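You operate a simulated robot arm through the tools that you are given. There is no shell and no other tool. Be economical: measure what you need, move in short steps, check, and stop when the job is done.

You run a simulated robot arm. Do the job below in one go: nothing can be reset, and whatever is moved stays where it is left.

JOB
Put the steel block with a square on blue on top of the black wood block.
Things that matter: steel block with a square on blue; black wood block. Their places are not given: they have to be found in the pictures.

The check looks at the end state, three seconds after you hand in, the way a careful person would. Anything else that was tipped, shoved, dropped, spilled or broken makes it a failure.

ROBOT AND FRAMES
A 7-joint arm with a two-finger parallel gripper, fixed in place. Base frame: the origin is at the foot of the arm, x ahead of it, y to its left, z up; the work surface is at about z = 0.9. Units: m, rad, N and s.
With the tool pointing down near the work surface it reaches from about 0.24 to 0.68 m from the base axis. Its first joint turns from -1.152 to 1.152 rad. Payload 2.4 kg.
The tool frame sits at the grasp point between the pads (the TCP): z along the fingers, y along the line on which they close. The tips reach 0.03 m beyond it. Largest opening 0.094 m; finger width 0.028, thickness 0.01; the body of the gripper, 0.05 by 0.096 m, starts 0.055 m behind the TCP.
Orientation is that of the tool frame in the base frame, as a unit quaternion [w, x, y, z]. With the fingers straight down and closing along the base's y, the tool's x points along the base's -x, its y along +y and its z along -z.

CONTROLS
- The arm moves only by the tool jog_arm. Its argument "increments" is a list of rows, each an object (a shift or turn left out is 0, a gripper value left out holds the last) with "delta_pos": the shift along the base's x, y, z in units of 400 mm (1.0 is 400 mm), a list of three; "delta_rot": the turn, a rotation vector about the base's x, y, z in units of 90 degrees (1.0 is 90 degrees), a list of three; "hand": the finger opening in mm, from 0 to 94. In form: [{"delta_pos": [dx, dy, dz], "delta_rot": [wx, wy, wz], "hand": hand}, ...]. A call has 1 to 20 rows; each row is the pose to reach, as a shift and turn from the pose commanded when the call began. A call with a number of a shift or a turn outside -1 to 1 is refused whole. Each row takes 0.2 s and may step no farther than 0.05 m and 0.15 rad from the row before; otherwise, or with a gripper value out of range, the whole call is refused. Where a pose cannot be reached the arm comes as near as it can. A force on the tool above 40 N (or 10 N above the force at the start of the call, whichever is more), or a blocked arm, ends the call early, and 0.2 s more pass. Each finger travels about 0.153 m/s and halts on what it meets, pressing with about 41 N; the grip force reading is that of the motor and also rises with nothing between the fingers. The clock runs only during rows and for 0.2 s after the last one: add rows that repeat a pose to give the fingers time. The reply holds the time, the measured pose of the TCP, the force on the tool along the base axes, the opening and the grip force, in the units named above and with some noise, and new pictures: "views" is both (left out), scene, wrist or none.
- Cameras (640 x 400 px; columns grow to the right, rows downward): "scene" is fixed at [0.0287, 0.4621, 1.4578]; the picture's right is [-0.85, -0.53, 0.00], its down [-0.22, 0.35, -0.91] and it looks along [0.48, -0.77, -0.42] (base axes); focal length 359 px, centre (320, 200). "wrist" rides on the gripper at [0.076, 0.014, -0.103] in the tool frame; the picture's right is [-0.18, 0.98, 0.00], its down [-0.75, -0.14, -0.64] and it looks along [-0.63, -0.12, 0.77] (tool axes); focal length 243 px, centre (320, 200).
- locate(camera, pixels): there is no depth. For up to 12 entries [column, row, z] of the newest picture of that camera ("zoom" is the newest enlarged one), the place [x, y] in the base frame at which the ray of that pixel passes the height z, good to about 0.003 m. No time passes.
- zoom(camera, box): a new picture of the part [left, top, right, bottom] of that camera's present view, enlarged. No time passes.
- hand_in(): hands the job in; it is judged then, once.

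Keep the steps short. Do not move on a guess: measure, check each grasp and each placing, and mend mistakes. In all there are 60 turns and 170 pictures (those below and enlarged ones count). Leave the gripper open and the arm clear of the work at the hand-in unless told otherwise, and finish with a single line.

The tools are called after "Emit:" as name(argument=value, ...) on one line, values as JSON. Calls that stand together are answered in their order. jog_arm: Moves the arm, as the interface text tells. Its arguments: {"type":"object","properties":{"increments":{"type":"array","items":{"type":"object","properties":{"delta_pos":{"type":"array","items":{"type":"number"}},"delta_rot":{"type":"array","items":{"type":"number"}},"hand":{"type":"number"}}}},"views":{"type":"string","enum":["both","scene","wrist","none"]}},"required":["increments"]} The other tools are called the same way: locate (camera, pixels) gives the place at which the rays of pixels pass given heights; zoom (camera, box) takes an enlarged picture of a part of a camera's view; hand_in () hands the job in.

At the start:

```text
clock: 0.0
tool_pos: [0.3278, -0.3284, 1.1289]
ee_rot: [0.0, 0.001, 1.0, -0.001]
wrist_force: [-0.1, -0.2, -0.4]
grip_width: 0.094
gripper_force: 0.0
```

scene: 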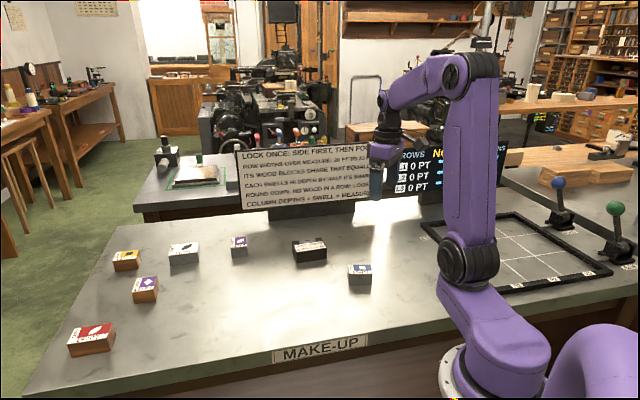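
wrist: 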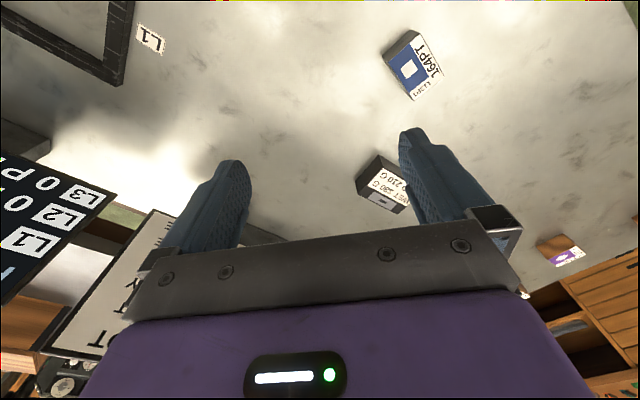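

I see a steel block with a blue label near scene (360,274) and a black block near (310,250). I'll enlarge both views to identify them.

Emit:
zoom(camera="scene", box=[270, 220, 400, 300])

Emit:
zoom(camera="wrist", box=[340, 20, 480, 220])

Emit:
zoom(camera="scene", box=[60, 220, 270, 360])

```text
4.92 times, centred on (335, 260) of scene
```

zoom: 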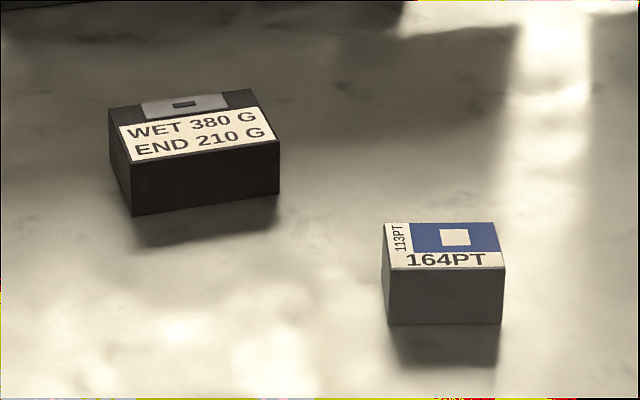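

```text
2.00 times, centred on (410, 120) of wrist
```

zoom: 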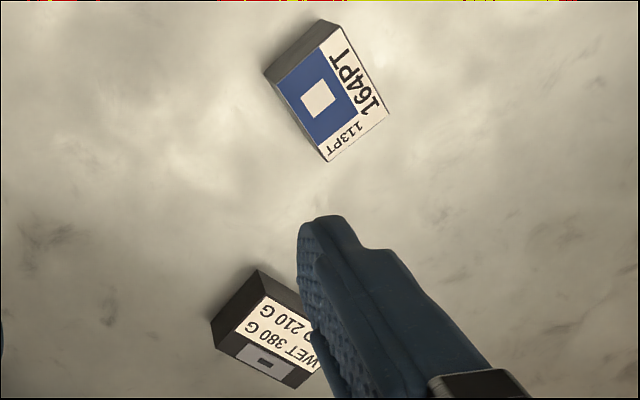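

```text
2.86 times, centred on (165, 290) of scene
```

zoom: 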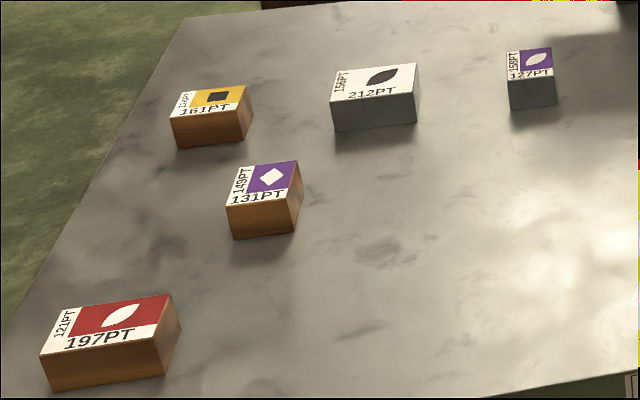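

The square-on-blue steel block is clear. Next I'll look closer at the black block and read the sign, in case there's another black wood block.

Emit:
zoom(camera="scene", box=[285, 230, 335, 270])

Emit:
zoom(camera="scene", box=[230, 135, 380, 220])

Emit:
zoom(camera="scene", box=[380, 130, 640, 300])

```text
10.00 times, centred on (310, 250) of scene
```

zoom: 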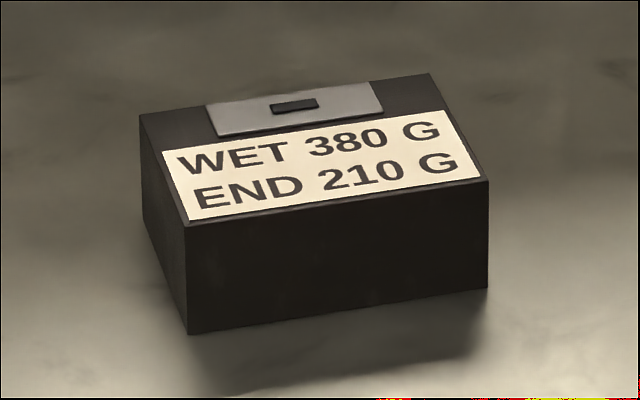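

```text
4.27 times, centred on (305, 178) of scene
```

zoom: 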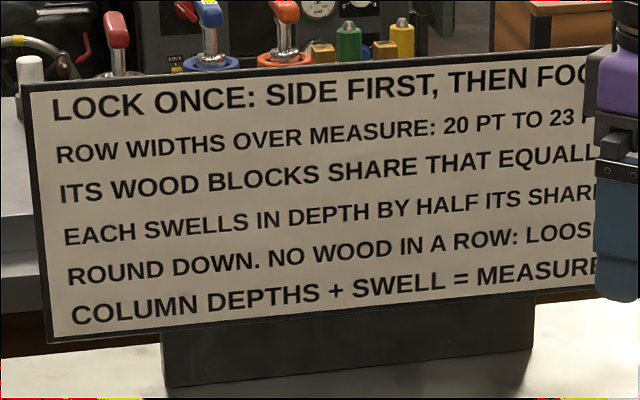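

```text
2.35 times, centred on (510, 215) of scene
```

zoom: 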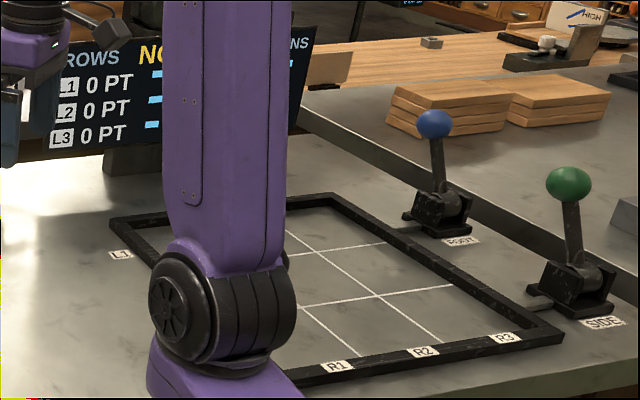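

The WET/END block is the only black one. I'll enlarge the pair again so I can measure corners at table height and at possible top heights.

Emit:
zoom(camera="scene", box=[270, 220, 400, 300])

Emit:
locate(camera="wrist", pixels=[[412, 30, 0.93], [442, 75, 0.93], [412, 100, 0.93], [385, 55, 0.93], [412, 30, 0.94], [442, 75, 0.94], [412, 100, 0.94]])

```text
4.92 times, centred on (335, 260) of scene
```

zoom: 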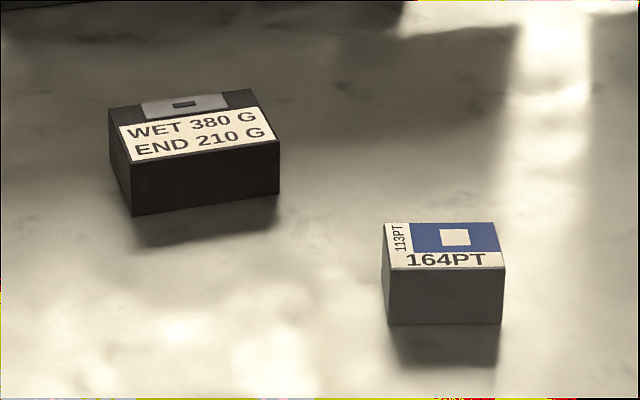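

```text
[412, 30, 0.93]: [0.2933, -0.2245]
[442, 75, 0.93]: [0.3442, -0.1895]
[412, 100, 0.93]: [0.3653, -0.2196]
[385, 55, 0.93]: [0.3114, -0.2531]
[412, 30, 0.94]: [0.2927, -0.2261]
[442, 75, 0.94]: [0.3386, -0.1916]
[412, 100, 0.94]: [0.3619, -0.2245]
```

Emit:
locate(camera="zoom", pixels=[[388, 324, 0.9], [501, 324, 0.9], [390, 268, 0.93], [505, 267, 0.93], [384, 223, 0.93], [494, 223, 0.93], [390, 268, 0.925], [505, 267, 0.925], [384, 223, 0.925], [494, 223, 0.925]])

Emit:
locate(camera="zoom", pixels=[[132, 215, 0.9], [279, 194, 0.9], [130, 162, 0.93], [279, 140, 0.93], [110, 107, 0.93], [251, 89, 0.93], [130, 162, 0.925], [279, 140, 0.925], [110, 107, 0.925], [251, 89, 0.925], [114, 150, 0.9]])

```text
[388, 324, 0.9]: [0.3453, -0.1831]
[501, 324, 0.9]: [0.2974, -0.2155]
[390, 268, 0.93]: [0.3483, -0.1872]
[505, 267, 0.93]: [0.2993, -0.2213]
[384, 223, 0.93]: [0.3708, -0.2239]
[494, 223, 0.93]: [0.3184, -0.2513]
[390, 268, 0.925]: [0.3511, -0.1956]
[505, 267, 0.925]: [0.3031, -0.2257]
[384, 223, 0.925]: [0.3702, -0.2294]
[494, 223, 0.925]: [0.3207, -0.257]
```

```text
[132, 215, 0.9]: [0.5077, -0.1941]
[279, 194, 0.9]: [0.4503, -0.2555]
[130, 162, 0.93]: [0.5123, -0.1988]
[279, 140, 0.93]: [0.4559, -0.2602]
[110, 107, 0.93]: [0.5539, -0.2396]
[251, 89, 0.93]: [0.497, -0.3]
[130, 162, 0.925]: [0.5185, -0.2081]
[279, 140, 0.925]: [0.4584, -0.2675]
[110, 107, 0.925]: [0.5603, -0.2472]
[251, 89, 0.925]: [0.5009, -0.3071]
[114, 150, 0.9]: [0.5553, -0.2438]
```

Steel block: about 58×40 mm, top near z≈0.932, centre about (0.331,-0.218), long axis at about 33°. Black block: about 84×58 mm, top near 0.933, centre about (0.501,-0.246), long axis at about 46.5°. Next I'll hover over the steel block with the tool turned 33°, so it closes across the 40 mm side.

Emit:
jog_arm(increments=[{"delta_pos": [0.002, 0.055, -0.04], "delta_rot": [0, 0, 0.0734], "hand": 94}, {"delta_pos": [0.004, 0.11, -0.08], "delta_rot": [0, 0, 0.1468]}, {"delta_pos": [0.006, 0.165, -0.12], "delta_rot": [0, 0, 0.22]}, {"delta_pos": [0.008, 0.22, -0.16], "delta_rot": [0, 0, 0.2934]}, {"delta_pos": [0.008, 0.275, -0.1975], "delta_rot": [0, 0, 0.3667]}, {"delta_pos": [0.008, 0.275, -0.1975], "delta_rot": [0, 0, 0.3667]}])

```text
clock: 1.4
tool_pos: [0.3304, -0.217, 1.0488]
ee_rot: [-0.001, -0.284, 0.959, 0.0]
wrist_force: [0.3, -0.1, -0.2]
grip_width: 0.0942
gripper_force: 0.1
```

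scene: 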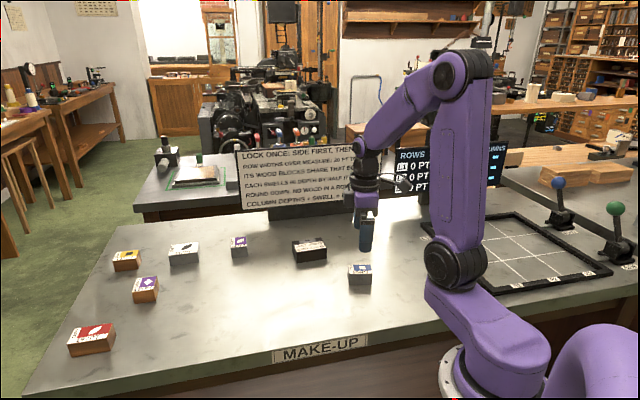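
wrist: 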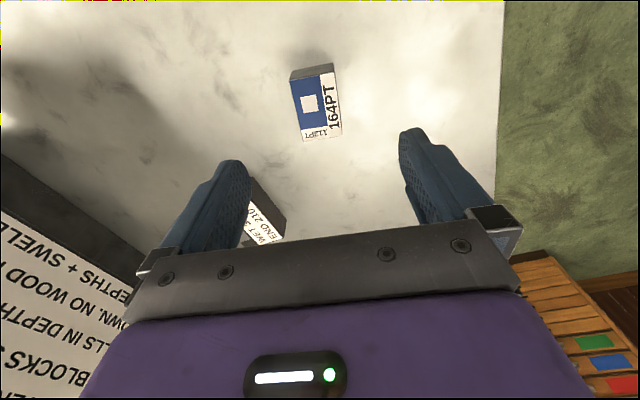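

The tool is in place and turned 33°. I'll enlarge the wrist view to refine the block's pose.

Emit:
zoom(camera="wrist", box=[264, 50, 376, 150])

```text
4.00 times, centred on (320, 100) of wrist
```

zoom: 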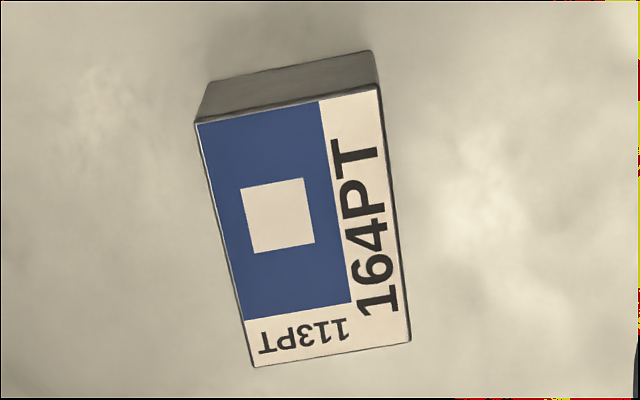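

Emit:
locate(camera="zoom", pixels=[[195, 122, 0.932], [379, 86, 0.932], [410, 340, 0.932], [254, 366, 0.932], [211, 82, 0.9], [374, 50, 0.9], [379, 86, 0.935], [195, 122, 0.935], [410, 340, 0.935], [254, 366, 0.935]])

```text
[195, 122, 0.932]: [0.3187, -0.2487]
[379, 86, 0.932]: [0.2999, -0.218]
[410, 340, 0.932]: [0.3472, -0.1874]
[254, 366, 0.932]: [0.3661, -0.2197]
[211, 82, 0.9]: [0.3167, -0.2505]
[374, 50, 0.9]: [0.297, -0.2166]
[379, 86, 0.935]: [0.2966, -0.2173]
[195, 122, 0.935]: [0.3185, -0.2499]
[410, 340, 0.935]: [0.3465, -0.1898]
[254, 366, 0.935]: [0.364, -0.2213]
```

The refined centre is (0.333,-0.2185) at about 32°. I'll descend to TCP z 0.935, leaving the tips about 5 mm off the table with the gripper open, and look before closing.

Emit:
jog_arm(increments=[{"delta_pos": [0.0065, -0.0037, -0.08], "delta_rot": [0, 0, -0.008], "hand": 94}, {"delta_pos": [0.0065, -0.0037, -0.16], "delta_rot": [0, 0, -0.008]}, {"delta_pos": [0.0065, -0.0037, -0.23], "delta_rot": [0, 0, -0.008]}, {"delta_pos": [0.0065, -0.0037, -0.27], "delta_rot": [0, 0, -0.008]}, {"delta_pos": [0.0065, -0.0037, -0.2845], "delta_rot": [0, 0, -0.008]}, {"delta_pos": [0.0065, -0.0037, -0.2845], "delta_rot": [0, 0, -0.008]}])

```text
clock: 2.8
tool_pos: [0.3333, -0.2202, 0.9364]
ee_rot: [0.0, -0.278, 0.961, 0.0]
wrist_force: [0.2, -0.3, -0.4]
grip_width: 0.094
gripper_force: 0.0
```

scene: 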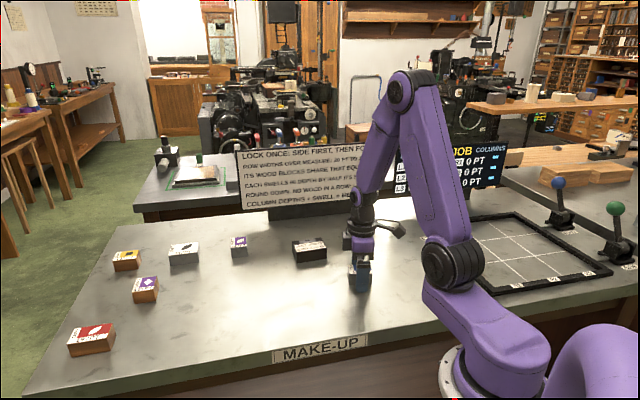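
wrist: 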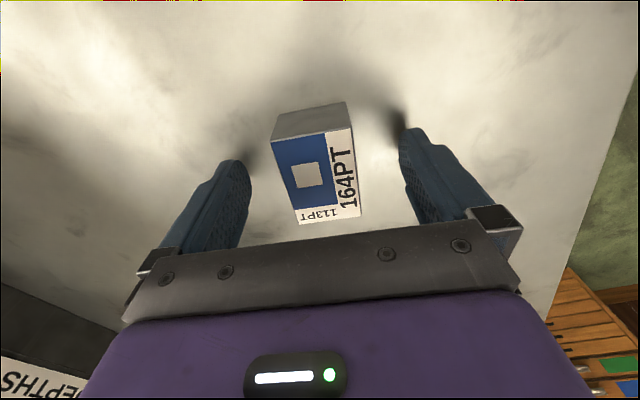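

The block sits between the fingers, spanning columns 275–358 between pads at about 245 and 402. Closing now.

Emit:
jog_arm(increments=[{"hand": 60}, {"hand": 45}, {"hand": 30}, {"hand": 30}, {"hand": 30}], views="wrist")

```text
clock: 4.0
tool_pos: [0.3333, -0.219, 0.9364]
ee_rot: [0.0, -0.278, 0.961, 0.0]
wrist_force: [-0.4, 0.2, -0.6]
grip_width: 0.0433
gripper_force: 41.5
```

wrist: 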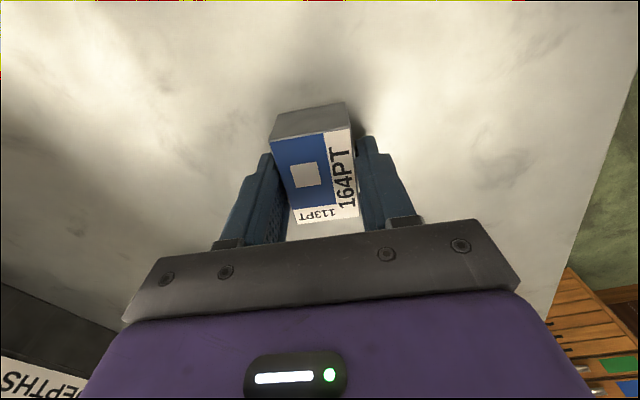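

The grip holds at 43.3 mm with 41 N. That's slightly over the 40 mm I expected, so I'll check for skew between pads and block.

Emit:
zoom(camera="wrist", box=[220, 90, 420, 240])

Emit:
zoom(camera="scene", box=[320, 210, 400, 300])

```text
2.67 times, centred on (320, 165) of wrist
```

zoom: 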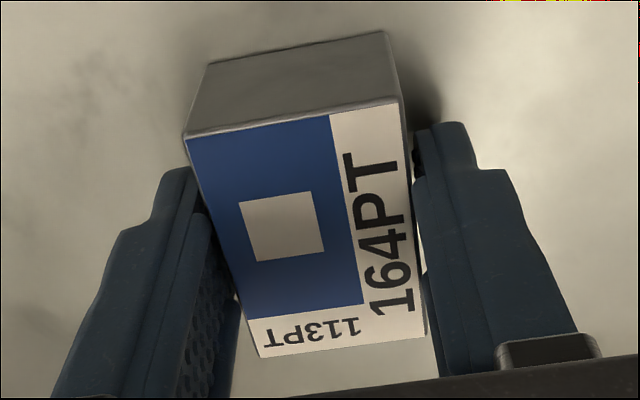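

```text
4.44 times, centred on (360, 255) of scene
```

zoom: 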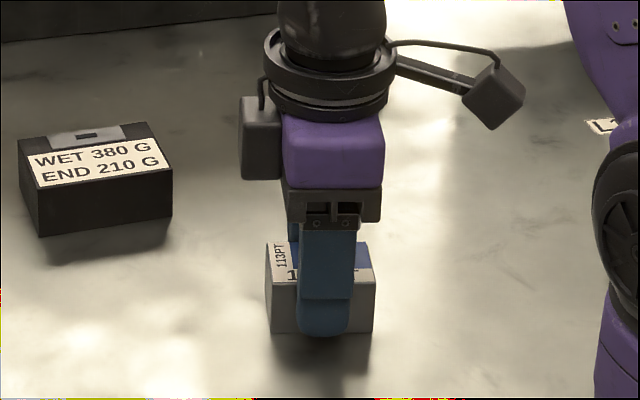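

Emit:
locate(camera="wrist", pixels=[[269.4, 141.4, 0.932], [351.8, 127.5, 0.932], [359.3, 215.6, 0.932], [297.5, 223.8, 0.932]])

```text
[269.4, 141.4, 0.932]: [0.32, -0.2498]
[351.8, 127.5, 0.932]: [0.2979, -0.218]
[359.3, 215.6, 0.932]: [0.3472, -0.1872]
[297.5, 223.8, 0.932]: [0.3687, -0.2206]
```

The block's yaw matches the tool at about 32° and its centre (0.3335,-0.2189) sits at the TCP, so the grasp is square. Lifting a little to check the hold.

Emit:
jog_arm(increments=[{"delta_pos": [0, 0, 0.02], "hand": 30}, {"delta_pos": [0, 0, 0.07]}, {"delta_pos": [0, 0, 0.15]}, {"delta_pos": [0, 0, 0.23]}, {"delta_pos": [0, 0, 0.23]}])

```text
clock: 5.2
tool_pos: [0.3332, -0.2187, 1.0279]
ee_rot: [0.0, -0.279, 0.96, 0.001]
wrist_force: [0.6, -0.6, -0.7]
grip_width: 0.0431
gripper_force: 41.4
```

scene: 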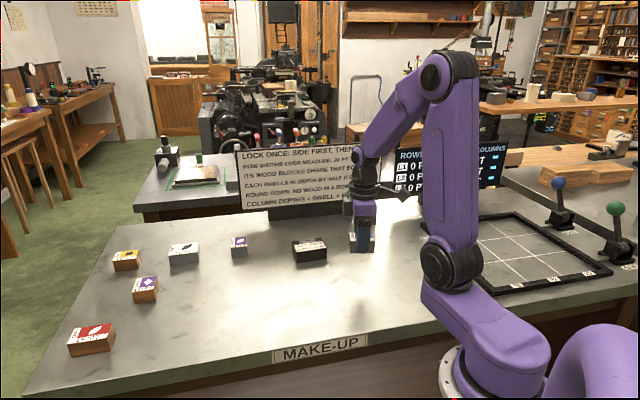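
wrist: 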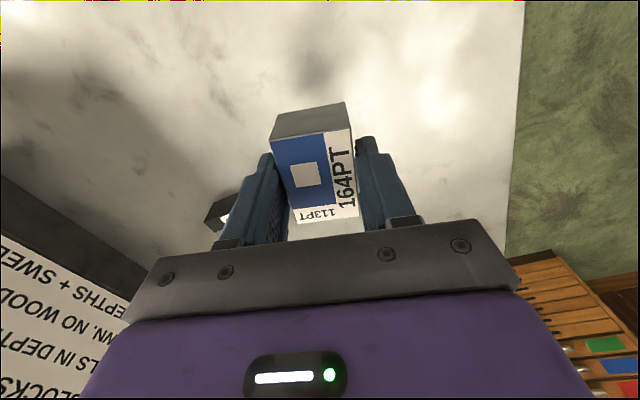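

The block is held, with opening and pose unchanged. Now a precise measurement of the black block from a tight scene enlargement.

Emit:
zoom(camera="scene", box=[285, 230, 335, 270])

```text
10.00 times, centred on (310, 250) of scene
```

zoom: 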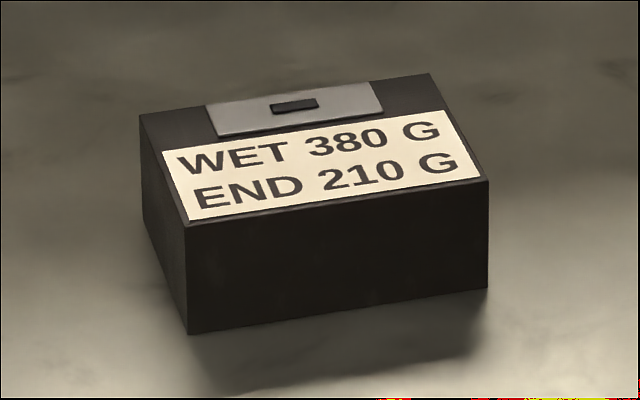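

Emit:
locate(camera="zoom", pixels=[[189, 333, 0.9], [487, 287, 0.9], [145, 223, 0.9], [186, 226, 0.932], [488, 180, 0.932], [141, 114, 0.932], [430, 74, 0.932], [186, 226, 0.935], [488, 180, 0.935], [141, 114, 0.935], [430, 74, 0.935]])

```text
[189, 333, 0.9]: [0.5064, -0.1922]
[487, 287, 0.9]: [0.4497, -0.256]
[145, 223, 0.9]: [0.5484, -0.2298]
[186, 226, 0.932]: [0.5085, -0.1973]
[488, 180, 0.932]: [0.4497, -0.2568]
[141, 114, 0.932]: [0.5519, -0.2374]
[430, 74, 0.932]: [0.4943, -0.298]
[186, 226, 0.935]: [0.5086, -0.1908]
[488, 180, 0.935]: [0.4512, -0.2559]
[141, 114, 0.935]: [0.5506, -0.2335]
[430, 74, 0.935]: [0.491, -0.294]
```

Emit:
zoom(camera="scene", box=[300, 234, 328, 252])

```text
16.00 times, centred on (314, 243) of scene
```

zoom: 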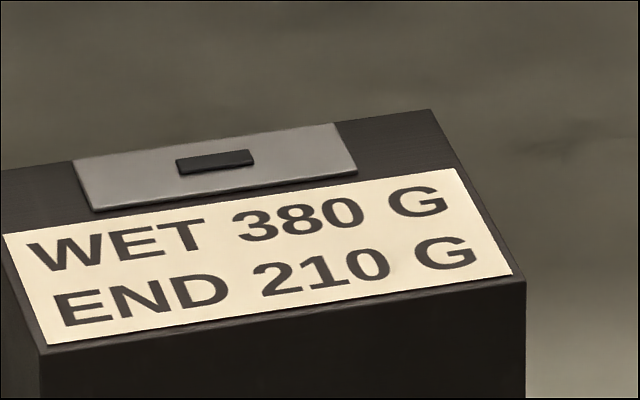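

The plate and nub look thin. I'll aim about 3 mm toward the label side, target centre (0.498,-0.243) at 47°, so the block clears the nub and is still well supported. Moving there at the present height, with the block's bottom at about 0.99.

Emit:
jog_arm(increments=[{"delta_pos": [0.07, -0.01, 0], "delta_rot": [0, 0, 0.03], "hand": 30}, {"delta_pos": [0.16, -0.023, 0], "delta_rot": [0, 0, 0.065]}, {"delta_pos": [0.25, -0.037, 0], "delta_rot": [0, 0, 0.1]}, {"delta_pos": [0.34, -0.05, 0], "delta_rot": [0, 0, 0.135]}, {"delta_pos": [0.412, -0.061, 0], "delta_rot": [0, 0, 0.161]}, {"delta_pos": [0.412, -0.061, 0], "delta_rot": [0, 0, 0.161]}])

```text
clock: 6.6
tool_pos: [0.4987, -0.2425, 1.0288]
ee_rot: [0.0, -0.398, 0.918, 0.0]
wrist_force: [0.3, 0.1, -0.2]
grip_width: 0.039
gripper_force: 41.2
```

scene: 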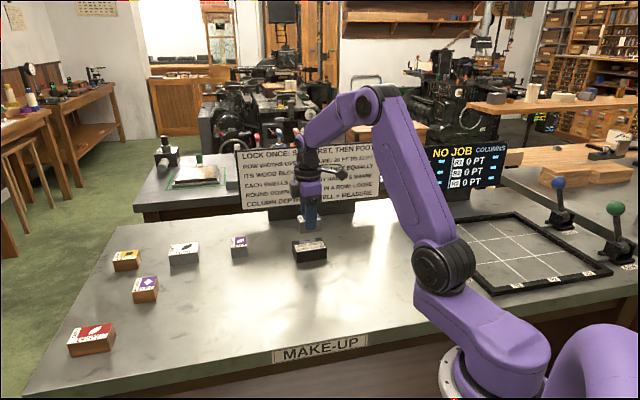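
wrist: 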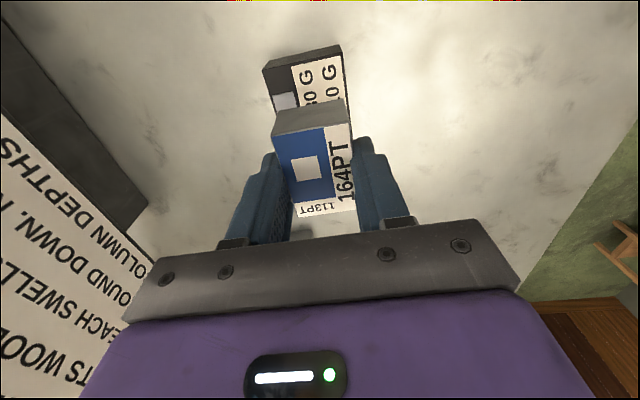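

The grip width fell from 43 to 39 mm, so the block may have settled flat between the pads. I'll check its pose in the hand.

Emit:
zoom(camera="wrist", box=[220, 40, 420, 230])

Emit:
zoom(camera="scene", box=[270, 195, 350, 270])

```text
2.11 times, centred on (320, 135) of wrist
```

zoom: 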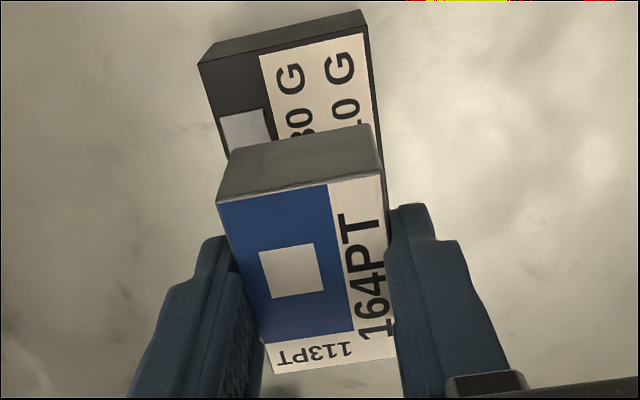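

```text
5.33 times, centred on (310, 232) of scene
```

zoom: 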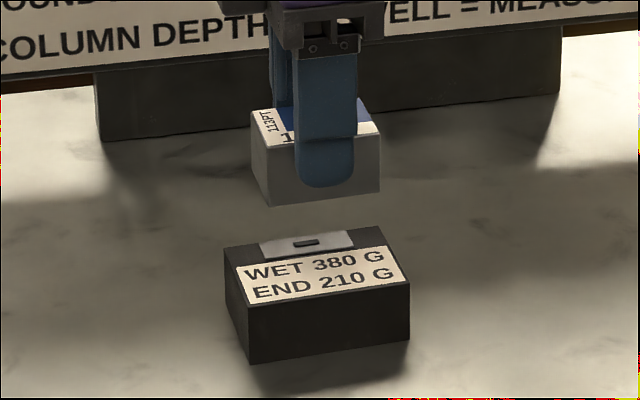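

Emit:
locate(camera="wrist", pixels=[[270.7, 137.8, 1.025], [350.3, 123.2, 1.025], [356.5, 207, 1.025], [294.9, 216.5, 1.025], [263.1, 70.1, 0.934], [342.7, 53.5, 0.934], [268.8, 60.1, 0.9], [339.9, 45, 0.9]])

Emit:
locate(camera="zoom", pixels=[[268, 207, 0.9915], [379, 192, 0.9915], [262, 149, 1.025], [380, 134, 1.025]])

```text
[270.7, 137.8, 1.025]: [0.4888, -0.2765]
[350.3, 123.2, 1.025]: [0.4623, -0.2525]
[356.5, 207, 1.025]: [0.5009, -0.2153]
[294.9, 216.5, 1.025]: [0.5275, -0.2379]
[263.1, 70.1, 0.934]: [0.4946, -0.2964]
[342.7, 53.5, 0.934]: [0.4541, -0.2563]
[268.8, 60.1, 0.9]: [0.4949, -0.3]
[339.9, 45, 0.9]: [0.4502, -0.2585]
```

```text
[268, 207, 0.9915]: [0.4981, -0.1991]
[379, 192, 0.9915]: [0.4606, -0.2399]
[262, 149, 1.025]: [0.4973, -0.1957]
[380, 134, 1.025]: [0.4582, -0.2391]
```

The block looks about 5% smaller in the wrist view than at the grasp, so it seems to have slid about 6 mm down before settling at 39 mm. I'll recompute with a lower top and check on a tight scene view.

Emit:
zoom(camera="scene", box=[295, 205, 345, 245])

Emit:
locate(camera="wrist", pixels=[[270.7, 137.8, 1.018], [350.3, 123.2, 1.018], [356.5, 207, 1.018], [294.9, 216.5, 1.018]])

```text
10.00 times, centred on (320, 225) of scene
```

zoom: 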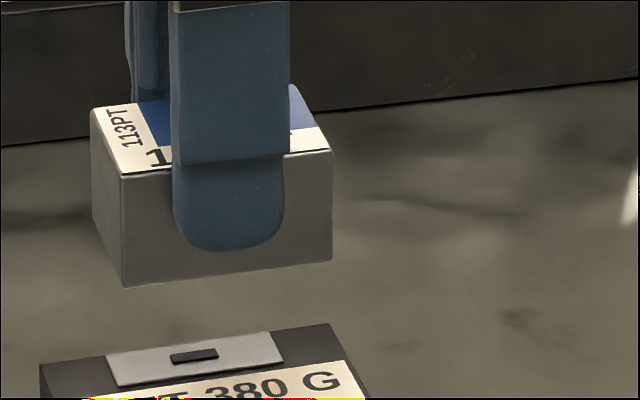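

```text
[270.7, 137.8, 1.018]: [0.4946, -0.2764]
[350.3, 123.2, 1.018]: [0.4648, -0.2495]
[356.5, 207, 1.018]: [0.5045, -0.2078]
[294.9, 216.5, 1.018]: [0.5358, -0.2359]
```

Confirmed: the top is at about 1.018, the bottom about 0.986, the size is consistent (57.6 mm), and the centre (0.4999,-0.2424) and yaw (about 46°) match the target. Lowering 40 mm to just above the black block, then checking.

Emit:
jog_arm(increments=[{"delta_pos": [-0.003, 0, -0.04], "hand": 30}, {"delta_pos": [-0.003, 0, -0.08]}, {"delta_pos": [-0.003, 0, -0.1]}, {"delta_pos": [-0.003, 0, -0.1]}])

Emit:
zoom(camera="scene", box=[285, 220, 345, 270])

```text
clock: 7.6
tool_pos: [0.497, -0.2431, 0.9896]
ee_rot: [0.0, -0.397, 0.918, 0.001]
wrist_force: [-0.2, 0.3, -2.2]
grip_width: 0.0391
gripper_force: 41.0
```

scene: 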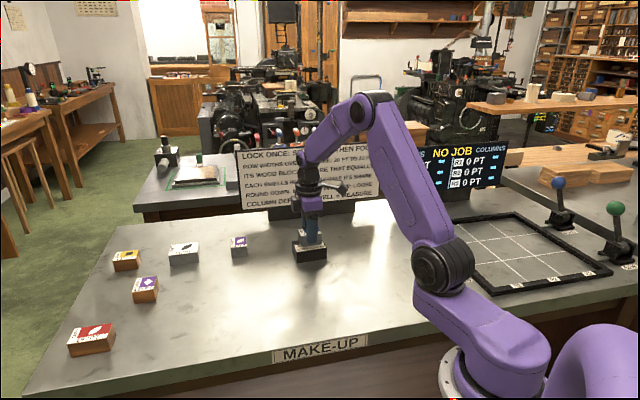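
wrist: 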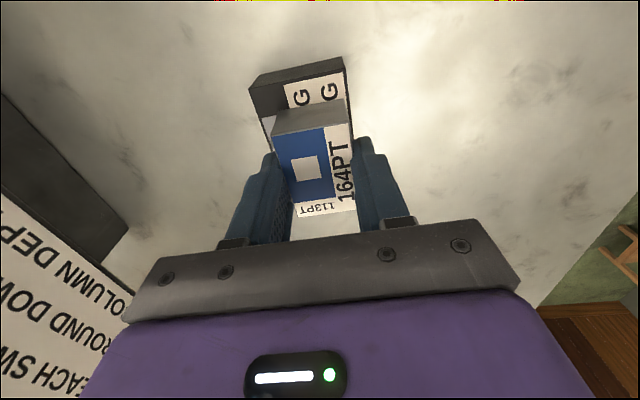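

```text
8.00 times, centred on (315, 245) of scene
```

zoom: 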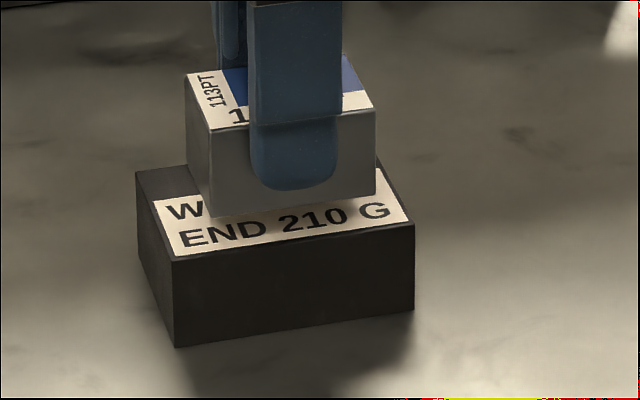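

Now to check how the steel block's lower front corners sit over the black block's edges, at the two likely heights.

Emit:
locate(camera="zoom", pixels=[[212, 218, 0.946], [375, 195, 0.946], [212, 218, 0.94], [375, 195, 0.94], [172, 258, 0.934], [414, 222, 0.934], [137, 170, 0.934]])

```text
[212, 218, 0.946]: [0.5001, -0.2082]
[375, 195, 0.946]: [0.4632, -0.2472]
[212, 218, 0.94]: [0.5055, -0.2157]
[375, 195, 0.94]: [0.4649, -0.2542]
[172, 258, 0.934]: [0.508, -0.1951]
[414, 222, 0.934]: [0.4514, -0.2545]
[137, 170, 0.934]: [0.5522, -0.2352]
```

The steel bottom is at about 0.945, about 11 mm above the black top, with a front margin of about 5 mm, centred lengthwise. I'll lower 9 mm with a 1 mm nudge toward centre, then read the force.

Emit:
jog_arm(increments=[{"delta_pos": [0.003, -0.003, -0.008], "hand": 30}, {"delta_pos": [0.003, -0.003, -0.016]}, {"delta_pos": [0.003, -0.003, -0.0225]}, {"delta_pos": [0.003, -0.003, -0.0225]}], views="wrist")

Emit:
zoom(camera="scene", box=[285, 220, 345, 270])

```text
clock: 8.6
tool_pos: [0.4986, -0.244, 0.9792]
ee_rot: [0.0, -0.397, 0.918, 0.0]
wrist_force: [-0.7, -0.9, -1.2]
grip_width: 0.0391
gripper_force: 41.3
```

wrist: 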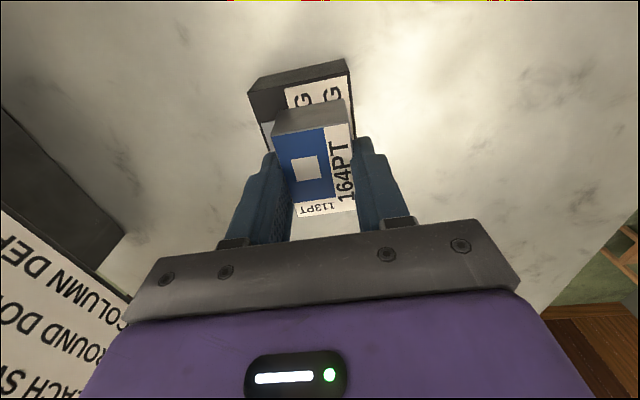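

```text
8.00 times, centred on (315, 245) of scene
```

zoom: 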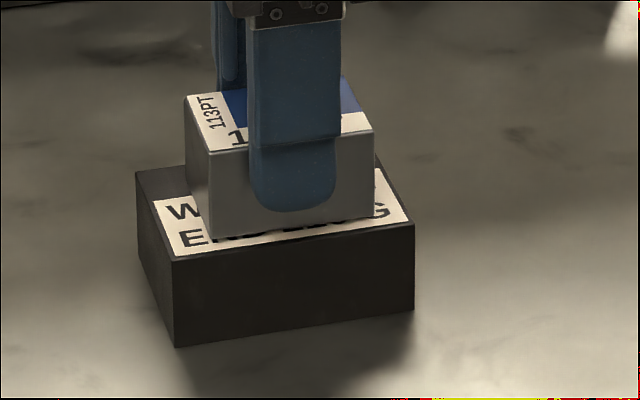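

It's nearly seated with no contact force yet. I'll go down another 1 mm and read.

Emit:
jog_arm(increments=[{"delta_pos": [0, 0, -0.0013], "hand": 30}, {"delta_pos": [0, 0, -0.0025]}], views="none")

```text
clock: 9.2
tool_pos: [0.4985, -0.2451, 0.9795]
ee_rot: [0.0, -0.397, 0.918, 0.0]
wrist_force: [0.4, 0.7, -2.4]
grip_width: 0.0388
gripper_force: 41.3
```

Emit:
jog_arm(increments=[{"delta_pos": [0, 0, -0.0013], "hand": 30}, {"delta_pos": [0, 0, -0.0025]}], views="none")

Emit:
zoom(camera="scene", box=[290, 225, 340, 265])

```text
clock: 9.8
tool_pos: [0.4977, -0.2442, 0.9777]
ee_rot: [0.0, -0.397, 0.918, -0.001]
wrist_force: [-0.1, 0.9, -1.7]
grip_width: 0.039
gripper_force: 40.7
```

```text
10.00 times, centred on (315, 245) of scene
```

zoom: 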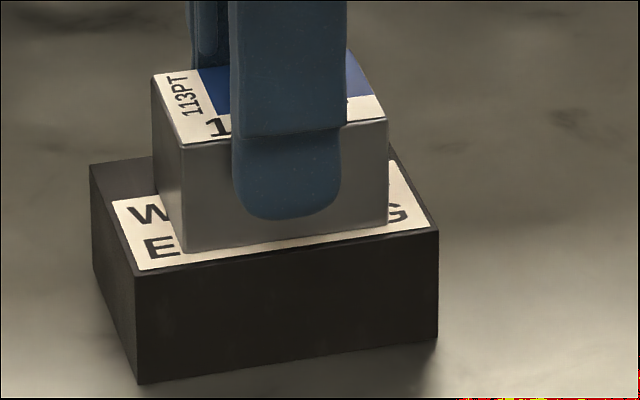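

Force is still about −2 N with no contact rise. Continuing down 1 mm at a time.

Emit:
jog_arm(increments=[{"delta_pos": [0, 0, -0.0013], "hand": 30}, {"delta_pos": [0, 0, -0.0025]}], views="none")

```text
clock: 10.4
tool_pos: [0.4989, -0.244, 0.9776]
ee_rot: [0.001, -0.397, 0.918, 0.0]
wrist_force: [-2.8, 1.7, 7.5]
grip_width: 0.0391
gripper_force: 41.2
```

Contact: force z rose to +7.5 N. The block is seated, so I'll open the fingers in small steps while holding the pose.

Emit:
jog_arm(increments=[{"hand": 42}, {"hand": 46}, {"hand": 54}, {"hand": 64}, {"hand": 64}])

Emit:
zoom(camera="scene", box=[290, 225, 340, 265])

Emit:
zoom(camera="wrist", box=[220, 40, 420, 230])

```text
clock: 11.6
tool_pos: [0.4991, -0.2452, 0.9779]
ee_rot: [0.0, -0.398, 0.918, 0.001]
wrist_force: [-0.6, 0.6, 0.0]
grip_width: 0.0639
gripper_force: 0.2
```

scene: 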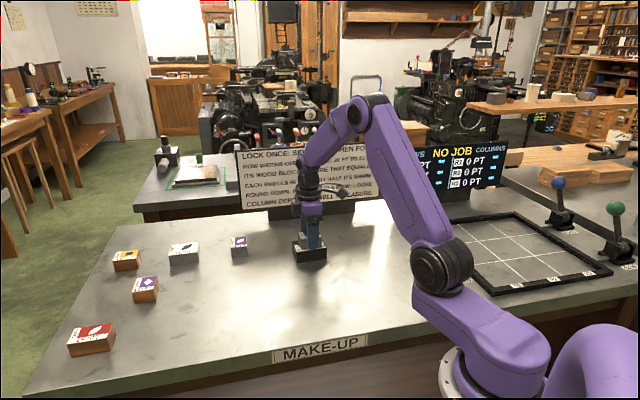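
wrist: 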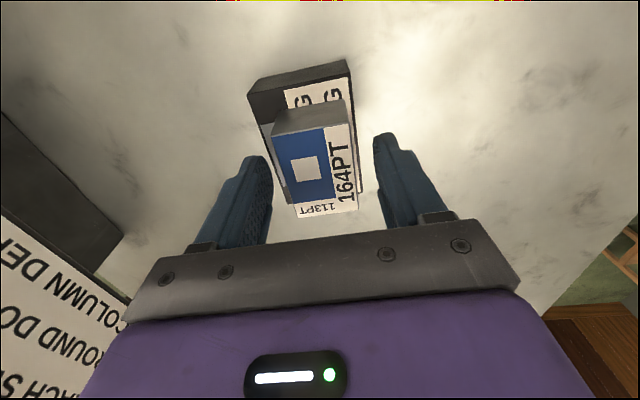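

```text
10.00 times, centred on (315, 245) of scene
```

zoom: 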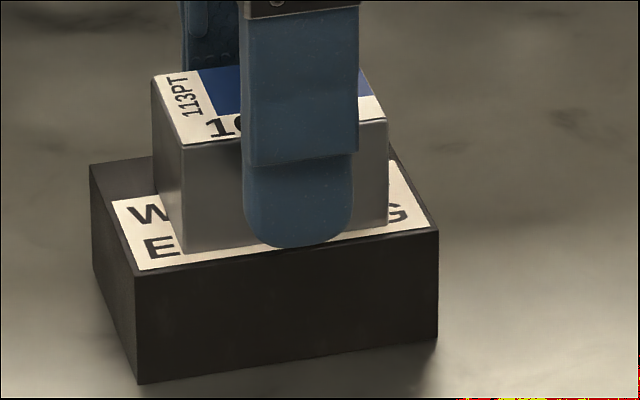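

```text
2.11 times, centred on (320, 135) of wrist
```

zoom: 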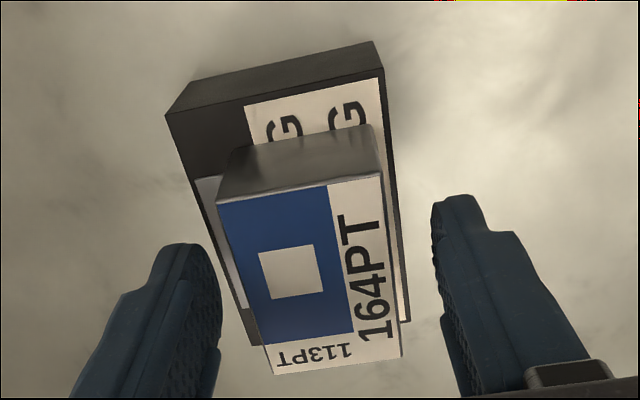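

Released: the block sits flat and well inside the black block's top, and both fingers are clear. Opening fully and backing straight up.

Emit:
jog_arm(increments=[{"delta_pos": [0, 0, 0], "hand": 85}, {"delta_pos": [0, 0, 0.03], "hand": 90}, {"delta_pos": [0, 0, 0.1], "hand": 90}, {"delta_pos": [0, 0, 0.2]}, {"delta_pos": [0, 0, 0.3]}, {"delta_pos": [-0.1, 0, 0.38]}, {"delta_pos": [-0.2, 0, 0.4]}, {"delta_pos": [-0.2, 0, 0.4]}])

Emit:
zoom(camera="scene", box=[290, 225, 340, 265])

```text
refused: row 6 steps farther than a row can; nothing moved
```

```text
10.00 times, centred on (315, 245) of scene
```

zoom: 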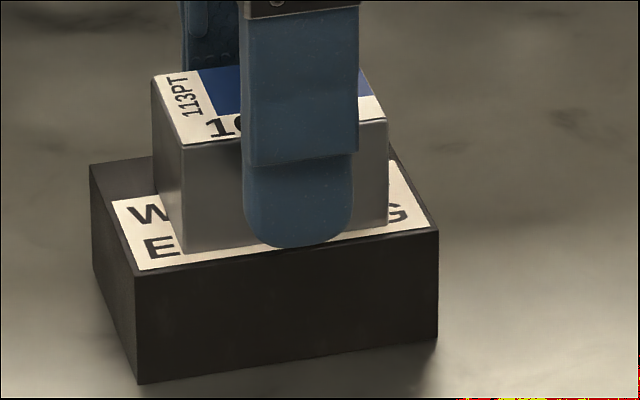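

That call was refused because one row stepped too far, and nothing moved. Retrying with smaller steps.

Emit:
jog_arm(increments=[{"delta_pos": [0, 0, 0], "hand": 85}, {"delta_pos": [0, 0, 0.03], "hand": 90}, {"delta_pos": [0, 0, 0.1]}, {"delta_pos": [0, 0, 0.2]}, {"delta_pos": [0, 0, 0.3]}, {"delta_pos": [-0.08, 0, 0.34]}, {"delta_pos": [-0.16, 0, 0.36]}, {"delta_pos": [-0.16, 0, 0.36]}])

Emit:
zoom(camera="scene", box=[290, 225, 340, 265])

```text
clock: 13.4
tool_pos: [0.4344, -0.2444, 1.1207]
ee_rot: [0.0, -0.397, 0.918, 0.0]
wrist_force: [0.1, 0.2, 0.2]
grip_width: 0.0903
gripper_force: 0.0
```

scene: 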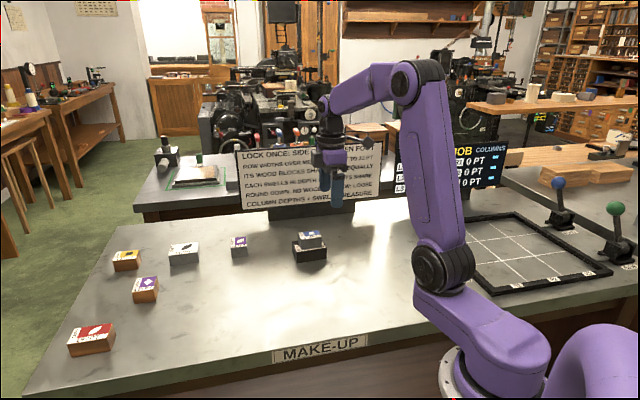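
wrist: 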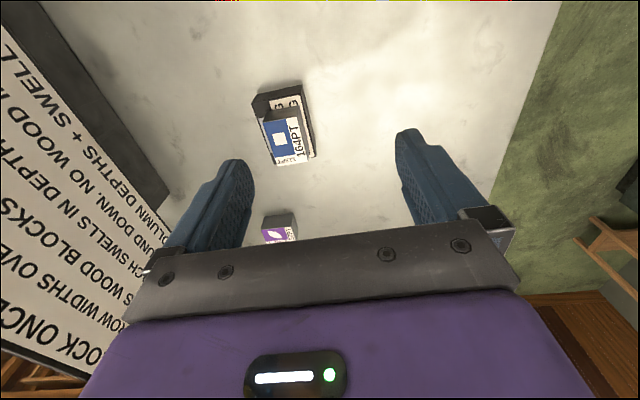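

```text
10.00 times, centred on (315, 245) of scene
```

zoom: 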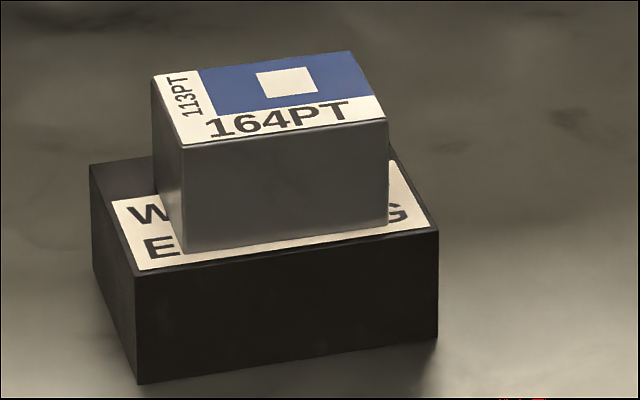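

The steel block rests flat on the black block, nothing else has moved, the gripper is open and the arm is clear. Handing in.

Emit:
hand_in()

```text
The job is handed in.
```

The steel block with a square on blue is resting flat on top of the black wood block, nothing else was moved, and the job is handed in.
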